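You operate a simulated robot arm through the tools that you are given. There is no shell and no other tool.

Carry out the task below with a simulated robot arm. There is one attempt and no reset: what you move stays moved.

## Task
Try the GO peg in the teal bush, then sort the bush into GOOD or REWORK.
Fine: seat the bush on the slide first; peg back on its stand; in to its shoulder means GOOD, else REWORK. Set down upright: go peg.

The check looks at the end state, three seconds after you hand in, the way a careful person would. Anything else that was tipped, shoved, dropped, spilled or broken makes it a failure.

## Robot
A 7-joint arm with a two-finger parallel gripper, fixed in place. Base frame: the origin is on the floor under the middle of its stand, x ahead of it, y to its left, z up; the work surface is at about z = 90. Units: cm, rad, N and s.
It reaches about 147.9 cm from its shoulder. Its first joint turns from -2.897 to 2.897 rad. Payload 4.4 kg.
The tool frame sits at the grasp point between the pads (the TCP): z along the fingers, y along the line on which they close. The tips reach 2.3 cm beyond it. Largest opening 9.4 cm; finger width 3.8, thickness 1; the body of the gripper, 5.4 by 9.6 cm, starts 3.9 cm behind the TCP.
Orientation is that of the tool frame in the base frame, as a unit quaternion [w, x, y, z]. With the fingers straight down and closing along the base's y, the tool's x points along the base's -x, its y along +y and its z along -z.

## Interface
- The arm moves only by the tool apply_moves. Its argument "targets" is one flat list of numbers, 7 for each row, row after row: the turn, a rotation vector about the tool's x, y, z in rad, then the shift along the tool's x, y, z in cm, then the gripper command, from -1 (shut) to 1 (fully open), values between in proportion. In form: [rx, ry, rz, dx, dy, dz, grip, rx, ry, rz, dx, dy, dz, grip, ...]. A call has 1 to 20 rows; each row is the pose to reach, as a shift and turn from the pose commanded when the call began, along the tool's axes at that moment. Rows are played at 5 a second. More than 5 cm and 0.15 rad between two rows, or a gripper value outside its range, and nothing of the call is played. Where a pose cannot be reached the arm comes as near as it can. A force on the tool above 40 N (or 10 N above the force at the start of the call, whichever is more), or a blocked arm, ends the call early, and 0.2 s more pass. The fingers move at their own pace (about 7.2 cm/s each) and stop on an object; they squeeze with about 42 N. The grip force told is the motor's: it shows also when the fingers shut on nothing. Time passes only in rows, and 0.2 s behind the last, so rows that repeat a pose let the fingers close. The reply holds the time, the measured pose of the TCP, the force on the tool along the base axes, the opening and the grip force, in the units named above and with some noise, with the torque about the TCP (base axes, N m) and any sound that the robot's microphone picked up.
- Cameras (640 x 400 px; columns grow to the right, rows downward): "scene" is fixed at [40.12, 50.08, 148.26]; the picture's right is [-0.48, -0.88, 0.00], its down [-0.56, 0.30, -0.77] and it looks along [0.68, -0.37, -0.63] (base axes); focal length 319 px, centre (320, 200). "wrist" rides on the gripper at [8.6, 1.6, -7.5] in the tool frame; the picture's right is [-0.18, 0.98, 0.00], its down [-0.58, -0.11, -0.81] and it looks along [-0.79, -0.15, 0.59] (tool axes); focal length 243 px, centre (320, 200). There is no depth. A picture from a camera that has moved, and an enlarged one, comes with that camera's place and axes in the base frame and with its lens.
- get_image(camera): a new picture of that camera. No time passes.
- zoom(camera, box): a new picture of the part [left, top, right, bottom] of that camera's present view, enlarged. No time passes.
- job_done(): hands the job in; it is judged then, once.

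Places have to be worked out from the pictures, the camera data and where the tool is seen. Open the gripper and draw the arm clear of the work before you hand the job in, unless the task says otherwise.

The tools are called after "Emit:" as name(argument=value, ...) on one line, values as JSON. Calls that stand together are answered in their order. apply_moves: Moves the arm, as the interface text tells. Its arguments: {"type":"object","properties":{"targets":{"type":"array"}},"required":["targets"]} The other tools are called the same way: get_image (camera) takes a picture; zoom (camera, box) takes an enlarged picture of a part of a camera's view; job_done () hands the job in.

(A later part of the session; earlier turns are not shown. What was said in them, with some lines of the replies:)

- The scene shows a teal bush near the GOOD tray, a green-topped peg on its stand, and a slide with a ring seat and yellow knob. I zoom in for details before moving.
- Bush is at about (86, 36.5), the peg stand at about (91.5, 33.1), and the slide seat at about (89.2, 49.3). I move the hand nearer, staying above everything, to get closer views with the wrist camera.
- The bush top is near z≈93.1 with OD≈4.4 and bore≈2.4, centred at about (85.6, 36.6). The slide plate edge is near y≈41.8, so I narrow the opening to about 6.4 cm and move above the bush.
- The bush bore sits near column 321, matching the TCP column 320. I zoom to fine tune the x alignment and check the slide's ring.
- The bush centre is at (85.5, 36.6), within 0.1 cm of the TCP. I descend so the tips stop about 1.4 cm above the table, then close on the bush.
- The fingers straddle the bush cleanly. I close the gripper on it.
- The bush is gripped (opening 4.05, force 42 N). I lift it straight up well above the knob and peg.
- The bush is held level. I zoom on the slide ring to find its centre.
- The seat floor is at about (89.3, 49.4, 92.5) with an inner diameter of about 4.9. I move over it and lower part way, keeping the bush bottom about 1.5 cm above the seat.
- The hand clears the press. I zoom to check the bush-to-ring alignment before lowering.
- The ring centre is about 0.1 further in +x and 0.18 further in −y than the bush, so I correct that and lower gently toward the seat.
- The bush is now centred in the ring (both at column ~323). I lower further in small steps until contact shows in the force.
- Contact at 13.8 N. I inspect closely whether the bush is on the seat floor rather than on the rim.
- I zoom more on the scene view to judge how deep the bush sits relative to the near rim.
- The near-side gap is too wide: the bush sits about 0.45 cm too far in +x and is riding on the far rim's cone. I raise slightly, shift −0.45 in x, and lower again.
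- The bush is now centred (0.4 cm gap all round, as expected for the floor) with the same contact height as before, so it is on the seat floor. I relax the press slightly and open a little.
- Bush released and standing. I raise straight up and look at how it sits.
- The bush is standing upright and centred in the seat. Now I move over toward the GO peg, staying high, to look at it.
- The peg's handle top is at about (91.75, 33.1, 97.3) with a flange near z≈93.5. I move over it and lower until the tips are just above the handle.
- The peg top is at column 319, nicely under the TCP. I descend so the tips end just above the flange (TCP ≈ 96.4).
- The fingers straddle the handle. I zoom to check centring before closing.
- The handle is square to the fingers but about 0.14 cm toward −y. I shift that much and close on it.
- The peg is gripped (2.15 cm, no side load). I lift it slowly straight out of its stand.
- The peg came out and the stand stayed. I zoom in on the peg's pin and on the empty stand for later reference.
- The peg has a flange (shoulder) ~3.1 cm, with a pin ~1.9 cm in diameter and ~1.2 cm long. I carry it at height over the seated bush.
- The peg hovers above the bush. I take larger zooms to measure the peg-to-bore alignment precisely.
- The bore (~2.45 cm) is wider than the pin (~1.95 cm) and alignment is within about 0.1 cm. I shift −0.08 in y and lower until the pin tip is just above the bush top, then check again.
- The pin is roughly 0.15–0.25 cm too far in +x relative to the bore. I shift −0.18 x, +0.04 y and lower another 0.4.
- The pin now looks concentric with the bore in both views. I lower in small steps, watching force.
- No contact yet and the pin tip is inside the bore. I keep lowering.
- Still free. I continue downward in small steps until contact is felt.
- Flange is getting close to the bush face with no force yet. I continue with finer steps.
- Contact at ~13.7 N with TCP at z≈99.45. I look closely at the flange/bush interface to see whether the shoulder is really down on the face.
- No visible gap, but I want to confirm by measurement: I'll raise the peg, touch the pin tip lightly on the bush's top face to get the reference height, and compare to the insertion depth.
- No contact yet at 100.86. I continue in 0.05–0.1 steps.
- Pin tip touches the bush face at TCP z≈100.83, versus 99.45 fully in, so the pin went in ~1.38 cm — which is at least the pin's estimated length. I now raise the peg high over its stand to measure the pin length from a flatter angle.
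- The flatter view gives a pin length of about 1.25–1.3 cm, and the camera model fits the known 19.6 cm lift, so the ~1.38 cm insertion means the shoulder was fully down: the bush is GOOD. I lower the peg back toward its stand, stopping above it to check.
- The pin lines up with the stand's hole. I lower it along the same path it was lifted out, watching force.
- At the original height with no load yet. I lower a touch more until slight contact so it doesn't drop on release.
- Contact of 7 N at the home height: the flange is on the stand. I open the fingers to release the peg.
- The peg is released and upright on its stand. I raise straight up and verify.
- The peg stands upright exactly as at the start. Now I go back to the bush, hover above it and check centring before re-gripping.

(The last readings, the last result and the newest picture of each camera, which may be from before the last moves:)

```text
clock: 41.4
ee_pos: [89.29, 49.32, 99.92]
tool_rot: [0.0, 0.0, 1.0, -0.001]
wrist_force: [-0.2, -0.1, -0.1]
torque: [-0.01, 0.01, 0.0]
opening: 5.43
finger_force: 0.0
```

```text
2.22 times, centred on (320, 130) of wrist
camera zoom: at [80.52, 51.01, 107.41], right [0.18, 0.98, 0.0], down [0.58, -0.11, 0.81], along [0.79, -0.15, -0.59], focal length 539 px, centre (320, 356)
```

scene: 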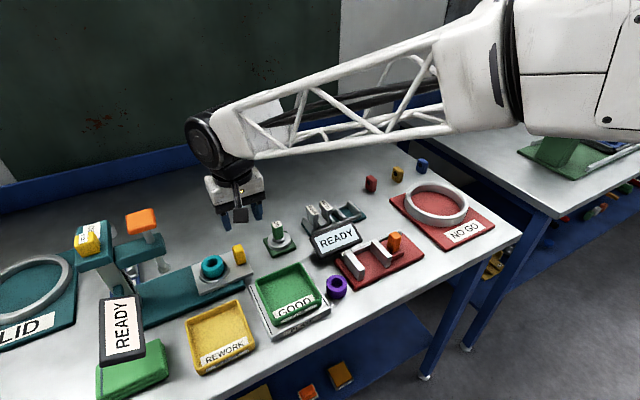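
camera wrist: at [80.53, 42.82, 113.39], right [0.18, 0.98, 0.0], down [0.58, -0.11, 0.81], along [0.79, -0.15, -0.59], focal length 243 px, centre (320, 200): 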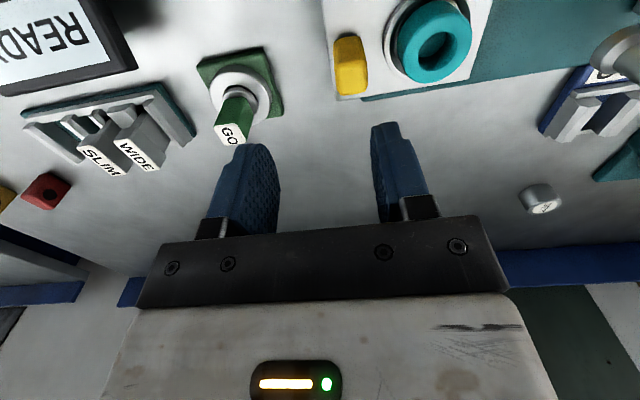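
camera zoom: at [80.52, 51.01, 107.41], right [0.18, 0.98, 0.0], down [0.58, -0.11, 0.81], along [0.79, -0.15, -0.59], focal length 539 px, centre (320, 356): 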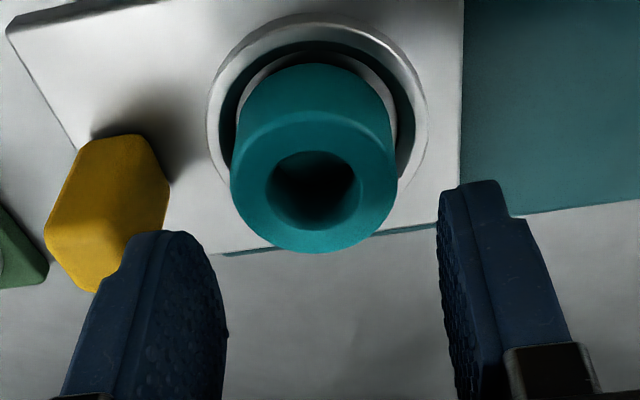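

The bush is nearly centred (about 0.08 toward −y). I correct that, descend to the earlier grip height and close.

Emit:
apply_moves(targets=[0, 0, 0, 0, -0.08, 1.5, 0.15, 0, 0, 0, 0, -0.08, 3.0, 0.15, 0, 0, 0, 0, -0.08, 3.55, 0.15, 0, 0, 0, 0, -0.08, 3.55, 0.15, 0, 0, 0, 0, -0.08, 3.55, -0.3, 0, 0, 0, 0, -0.08, 3.55, -1, 0, 0, 0, 0, -0.08, 3.55, -1, 0, 0, 0, 0, -0.08, 3.55, -1])

Emit:
zoom(camera="wrist", box=[220, 40, 420, 220])

```text
clock: 43.2
ee_pos: [89.27, 48.98, 96.38]
tool_rot: [0.0, 0.0, 1.0, 0.0]
wrist_force: [0.1, 0.9, 1.0]
torque: [-0.04, 0.0, 0.0]
opening: 4.04
finger_force: 41.9
```

```text
2.22 times, centred on (320, 130) of wrist
camera zoom: at [80.5, 50.83, 103.9], right [0.18, 0.98, 0.0], down [0.58, -0.11, 0.81], along [0.79, -0.15, -0.59], focal length 539 px, centre (320, 356)
```

zoom: 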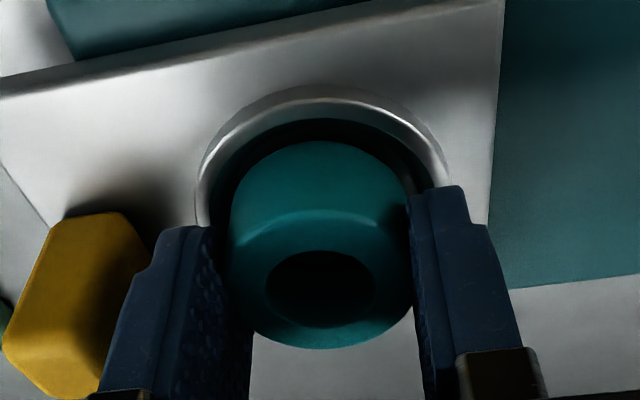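

The bush is gripped again. I lift it clear and carry it at height over the GOOD tray.

Emit:
apply_moves(targets=[0, 0, 0, 0, 0, -1, -1, 0, 0, 0, 0, 0, -5, -1, 0, 0, 0, 0, 0, -9.6, -1, 0, 0, 0, 2.4, -2.5, -9.6, -1, 0, 0, 0, 4.8, -5, -9.6, -1, 0, 0, 0, 7.2, -7.5, -9.6, -1, 0, 0, 0, 9.6, -10, -9.6, -1, 0, 0, 0, 12, -12.05, -9.6, -1, 0, 0, 0, 12, -12.05, -9.6, -1])

Emit:
get_image(camera="wrist")

Emit:
zoom(camera="scene", box=[220, 220, 360, 350])

```text
clock: 45.2
ee_pos: [77.26, 37.05, 106.03]
tool_rot: [0.0, 0.0, 1.0, 0.0]
wrist_force: [-1.0, 0.4, 0.5]
torque: [0.01, 0.02, 0.0]
opening: 4.04
finger_force: 41.5
```

```text
taken
camera wrist: at [68.4, 38.68, 113.52], right [0.18, 0.98, 0.0], down [0.58, -0.11, 0.81], along [0.79, -0.15, -0.59], focal length 243 px, centre (320, 200)
```

wrist: 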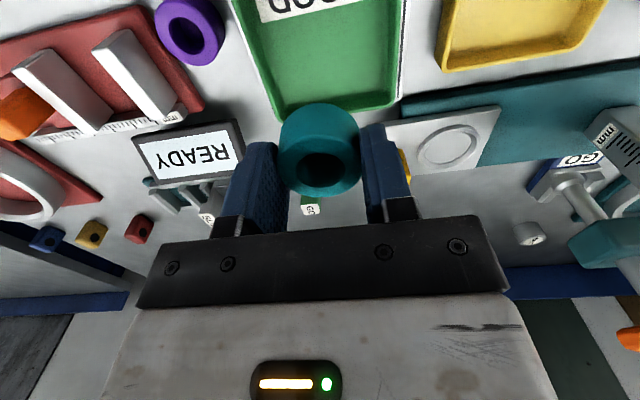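

```text
3.08 times, centred on (290, 285) of scene
camera zoom: at [40.12, 50.08, 148.26], right [-0.48, -0.88, 0.0], down [-0.56, 0.3, -0.77], along [0.68, -0.37, -0.63], focal length 981 px, centre (412, -62)
```

zoom: 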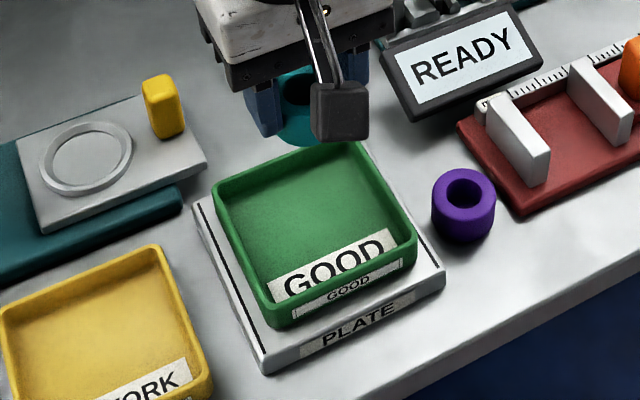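

The tray centre is at about (77.2, 37.1), right below the TCP. I lower to just above the tray floor.

Emit:
apply_moves(targets=[0, 0, 0, 0, 0, 3, -1, 0, 0, 0, 0, 0, 6, -1, 0, 0, 0, 0, 0, 8.5, -1, 0, 0, 0, 0, 0, 9.3, -1, 0, 0, 0, 0, 0, 9.3, -1])

Emit:
get_image(camera="wrist")

Emit:
zoom(camera="scene", box=[230, 230, 350, 340])

```text
clock: 46.4
ee_pos: [77.35, 36.92, 96.71]
tool_rot: [0.0, 0.0, 1.0, 0.0]
wrist_force: [-0.1, 0.5, -0.5]
torque: [0.05, 0.02, 0.01]
opening: 4.05
finger_force: 42.2
```

```text
taken
camera wrist: at [68.44, 38.71, 104.17], right [0.18, 0.98, 0.0], down [0.58, -0.11, 0.81], along [0.79, -0.15, -0.59], focal length 243 px, centre (320, 200)
```

wrist: 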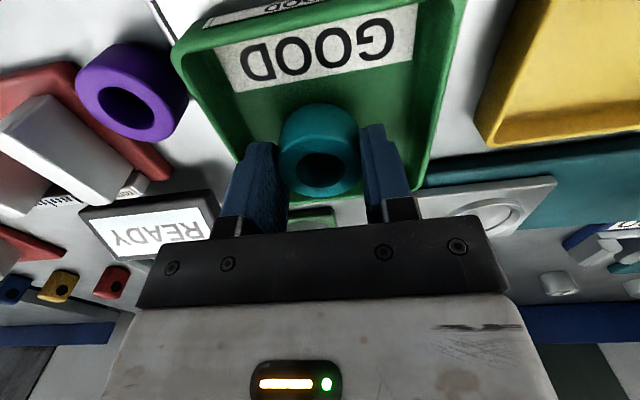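

```text
3.64 times, centred on (290, 285) of scene
camera zoom: at [40.12, 50.08, 148.26], right [-0.48, -0.88, 0.0], down [-0.56, 0.3, -0.77], along [0.68, -0.37, -0.63], focal length 1159 px, centre (429, -109)
```

zoom: 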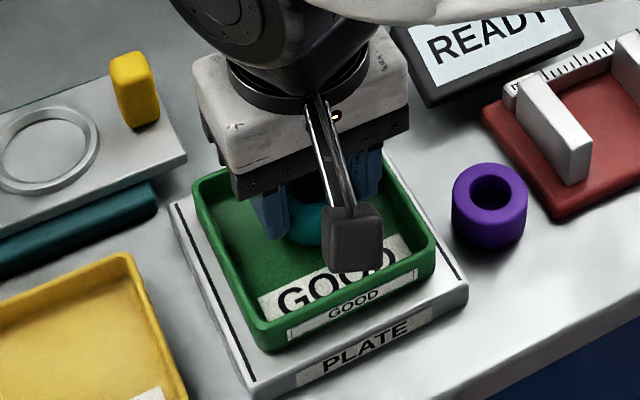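

The bush hangs inside the tray's walls. I lower gently until it touches the floor.

Emit:
apply_moves(targets=[0, 0, 0, 0, 0, 0.2, -1, 0, 0, 0, 0, 0, 0.4, -1, 0, 0, 0, 0, 0, 0.6, -1, 0, 0, 0, 0, 0, 0.8, -1, 0, 0, 0, 0, 0, 0.8, -1])

Emit:
zoom(camera="wrist", box=[200, 0, 460, 220])

```text
clock: 47.6
ee_pos: [77.27, 37.0, 96.09]
tool_rot: [0.002, 0.0, 1.0, 0.001]
wrist_force: [5.7, 3.2, 30.9]
torque: [0.06, -0.11, 0.04]
opening: 4.07
finger_force: 42.3
```

```text
1.82 times, centred on (330, 110) of wrist
camera zoom: at [68.49, 38.73, 103.58], right [0.18, 0.98, 0.0], down [0.58, -0.11, 0.81], along [0.79, -0.15, -0.59], focal length 441 px, centre (302, 364)
```

zoom: 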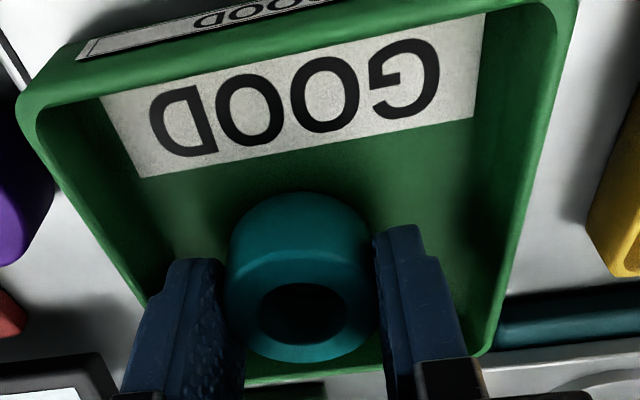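

Floor contact with 31 N — a bit firm. I back off so it only just rests, then open the fingers.

Emit:
apply_moves(targets=[0, 0, 0, 0, 0, -0.12, -1, 0, 0, 0, 0, 0, -0.2, -1, 0, 0, 0, 0, 0, -0.2, -1])

```text
clock: 48.4
ee_pos: [77.2, 37.07, 96.19]
tool_rot: [0.0, 0.0, 1.0, 0.0]
wrist_force: [2.1, 0.4, 18.0]
torque: [0.0, -0.03, 0.0]
opening: 4.01
finger_force: 41.8
```

Emit:
apply_moves(targets=[0, 0, 0, 0, 0, -0.12, -1, 0, 0, 0, 0, 0, -0.12, -1])

```text
clock: 49.0
ee_pos: [77.19, 37.02, 96.11]
tool_rot: [0.0, 0.0, 1.0, -0.002]
wrist_force: [-0.3, -0.1, 0.2]
torque: [0.02, -0.01, 0.01]
opening: 4.01
finger_force: 41.6
```

The load is now about zero with the bush at floor height. I open the fingers to release it.

Emit:
apply_moves(targets=[0, 0, 0, 0, 0, 0.04, -1, 0, 0, 0, 0, 0, 0.04, -0.1, 0, 0, 0, 0, 0, 0.04, 0.2, 0, 0, 0, 0, 0, 0.04, 0.2, 0, 0, 0, 0, 0, 0.04, 0.2])

Emit:
zoom(camera="wrist", box=[200, 0, 460, 220])

```text
clock: 50.2
ee_pos: [77.34, 36.95, 96.18]
tool_rot: [0.0, 0.0, 1.0, 0.0]
wrist_force: [0.3, 0.5, 0.1]
torque: [0.0, -0.02, 0.0]
opening: 5.65
finger_force: 0.1
```

```text
1.82 times, centred on (330, 110) of wrist
camera zoom: at [68.47, 38.72, 103.72], right [0.18, 0.98, 0.0], down [0.58, -0.11, 0.81], along [0.79, -0.15, -0.59], focal length 441 px, centre (302, 364)
```

zoom: 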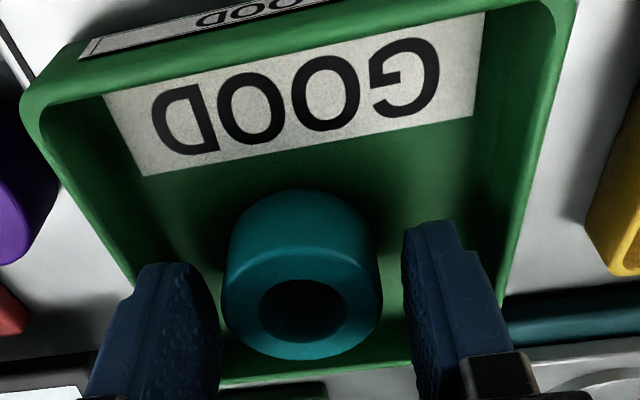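

The bush stands free and upright in the GOOD tray. I raise straight up and draw the arm clear toward its starting area.

Emit:
apply_moves(targets=[0, 0, 0, 0, 0, -1.5, 0.2, 0, 0, 0, 0, 0, -5, 0.2, 0, 0, 0, 0, 0, -9.5, 0.2, 0, 0, 0, 0, 0, -14, 0.2, 0, 0, 0, 0, 0, -18, 0.5, 0, 0, 0, 0.5, -4.5, -20, 1, 0, 0, 0, 1, -9, -22, 1, 0, 0, 0, 1, -13, -23, 1, 0, 0, 0, 1, -13, -23, 1])

Emit:
get_image(camera="scene")

Emit:
zoom(camera="scene", box=[180, 200, 360, 350])

Emit:
zoom(camera="scene", box=[245, 250, 335, 330])

```text
clock: 52.2
ee_pos: [76.38, 24.07, 119.1]
tool_rot: [0.0, 0.0, 1.0, -0.001]
wrist_force: [0.5, 0.4, -0.3]
torque: [0.02, 0.06, 0.01]
opening: 9.4
finger_force: 0.0
```

```text
taken
```

scene: 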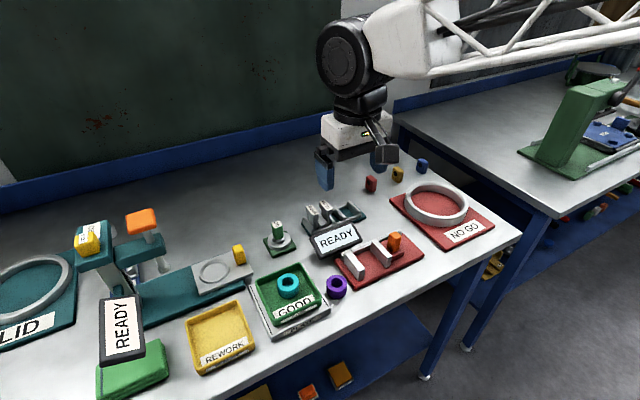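

```text
2.67 times, centred on (270, 275) of scene
camera zoom: at [40.12, 50.08, 148.26], right [-0.48, -0.88, 0.0], down [-0.56, 0.3, -0.77], along [0.68, -0.37, -0.63], focal length 850 px, centre (453, 0)
```

zoom: 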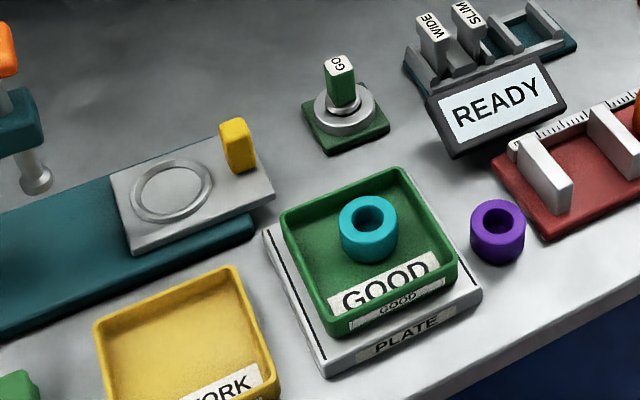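

```text
5.00 times, centred on (290, 290) of scene
camera zoom: at [40.12, 50.08, 148.26], right [-0.48, -0.88, 0.0], down [-0.56, 0.3, -0.77], along [0.68, -0.37, -0.63], focal length 1593 px, centre (470, -250)
```

zoom: 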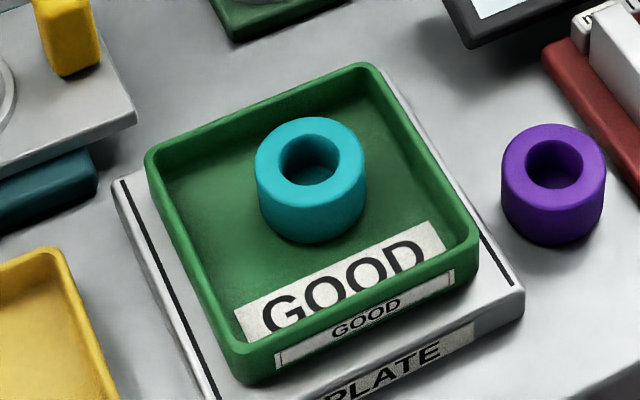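

The final check shows:
- The teal bush is upright in the GOOD tray.
- The GO peg is upright on its stand.
- The slide and everything else are undisturbed.
- The gripper is open and clear of the work.

I hand the job in.

Emit:
job_done()

```text
The job is handed in.
```

I sorted the teal bush as GOOD. I seated it on the slide and tried the GO peg, which went in all the way to its shoulder.

- **Fit:** the pin went in about 1.38 cm from the bush's top face, and I measured the pin at about 1.25–1.3 cm from the camera. The two figures differ by about 0.1 cm, which I put down to measurement error. I saw no gap under the shoulder, and a peg stopped short would have shown a clearly longer pin.
- **Peg:** it is back upright on its stand, at the same height as before.
- **Bush:** it is standing upright in the GOOD tray. I pressed it onto the tray floor with about 31 N before backing off, and the tray did not appear to move.
- **Everything else:** in the last pictures nothing else looked tipped or shifted. The gripper is open and the arm is clear of the work.
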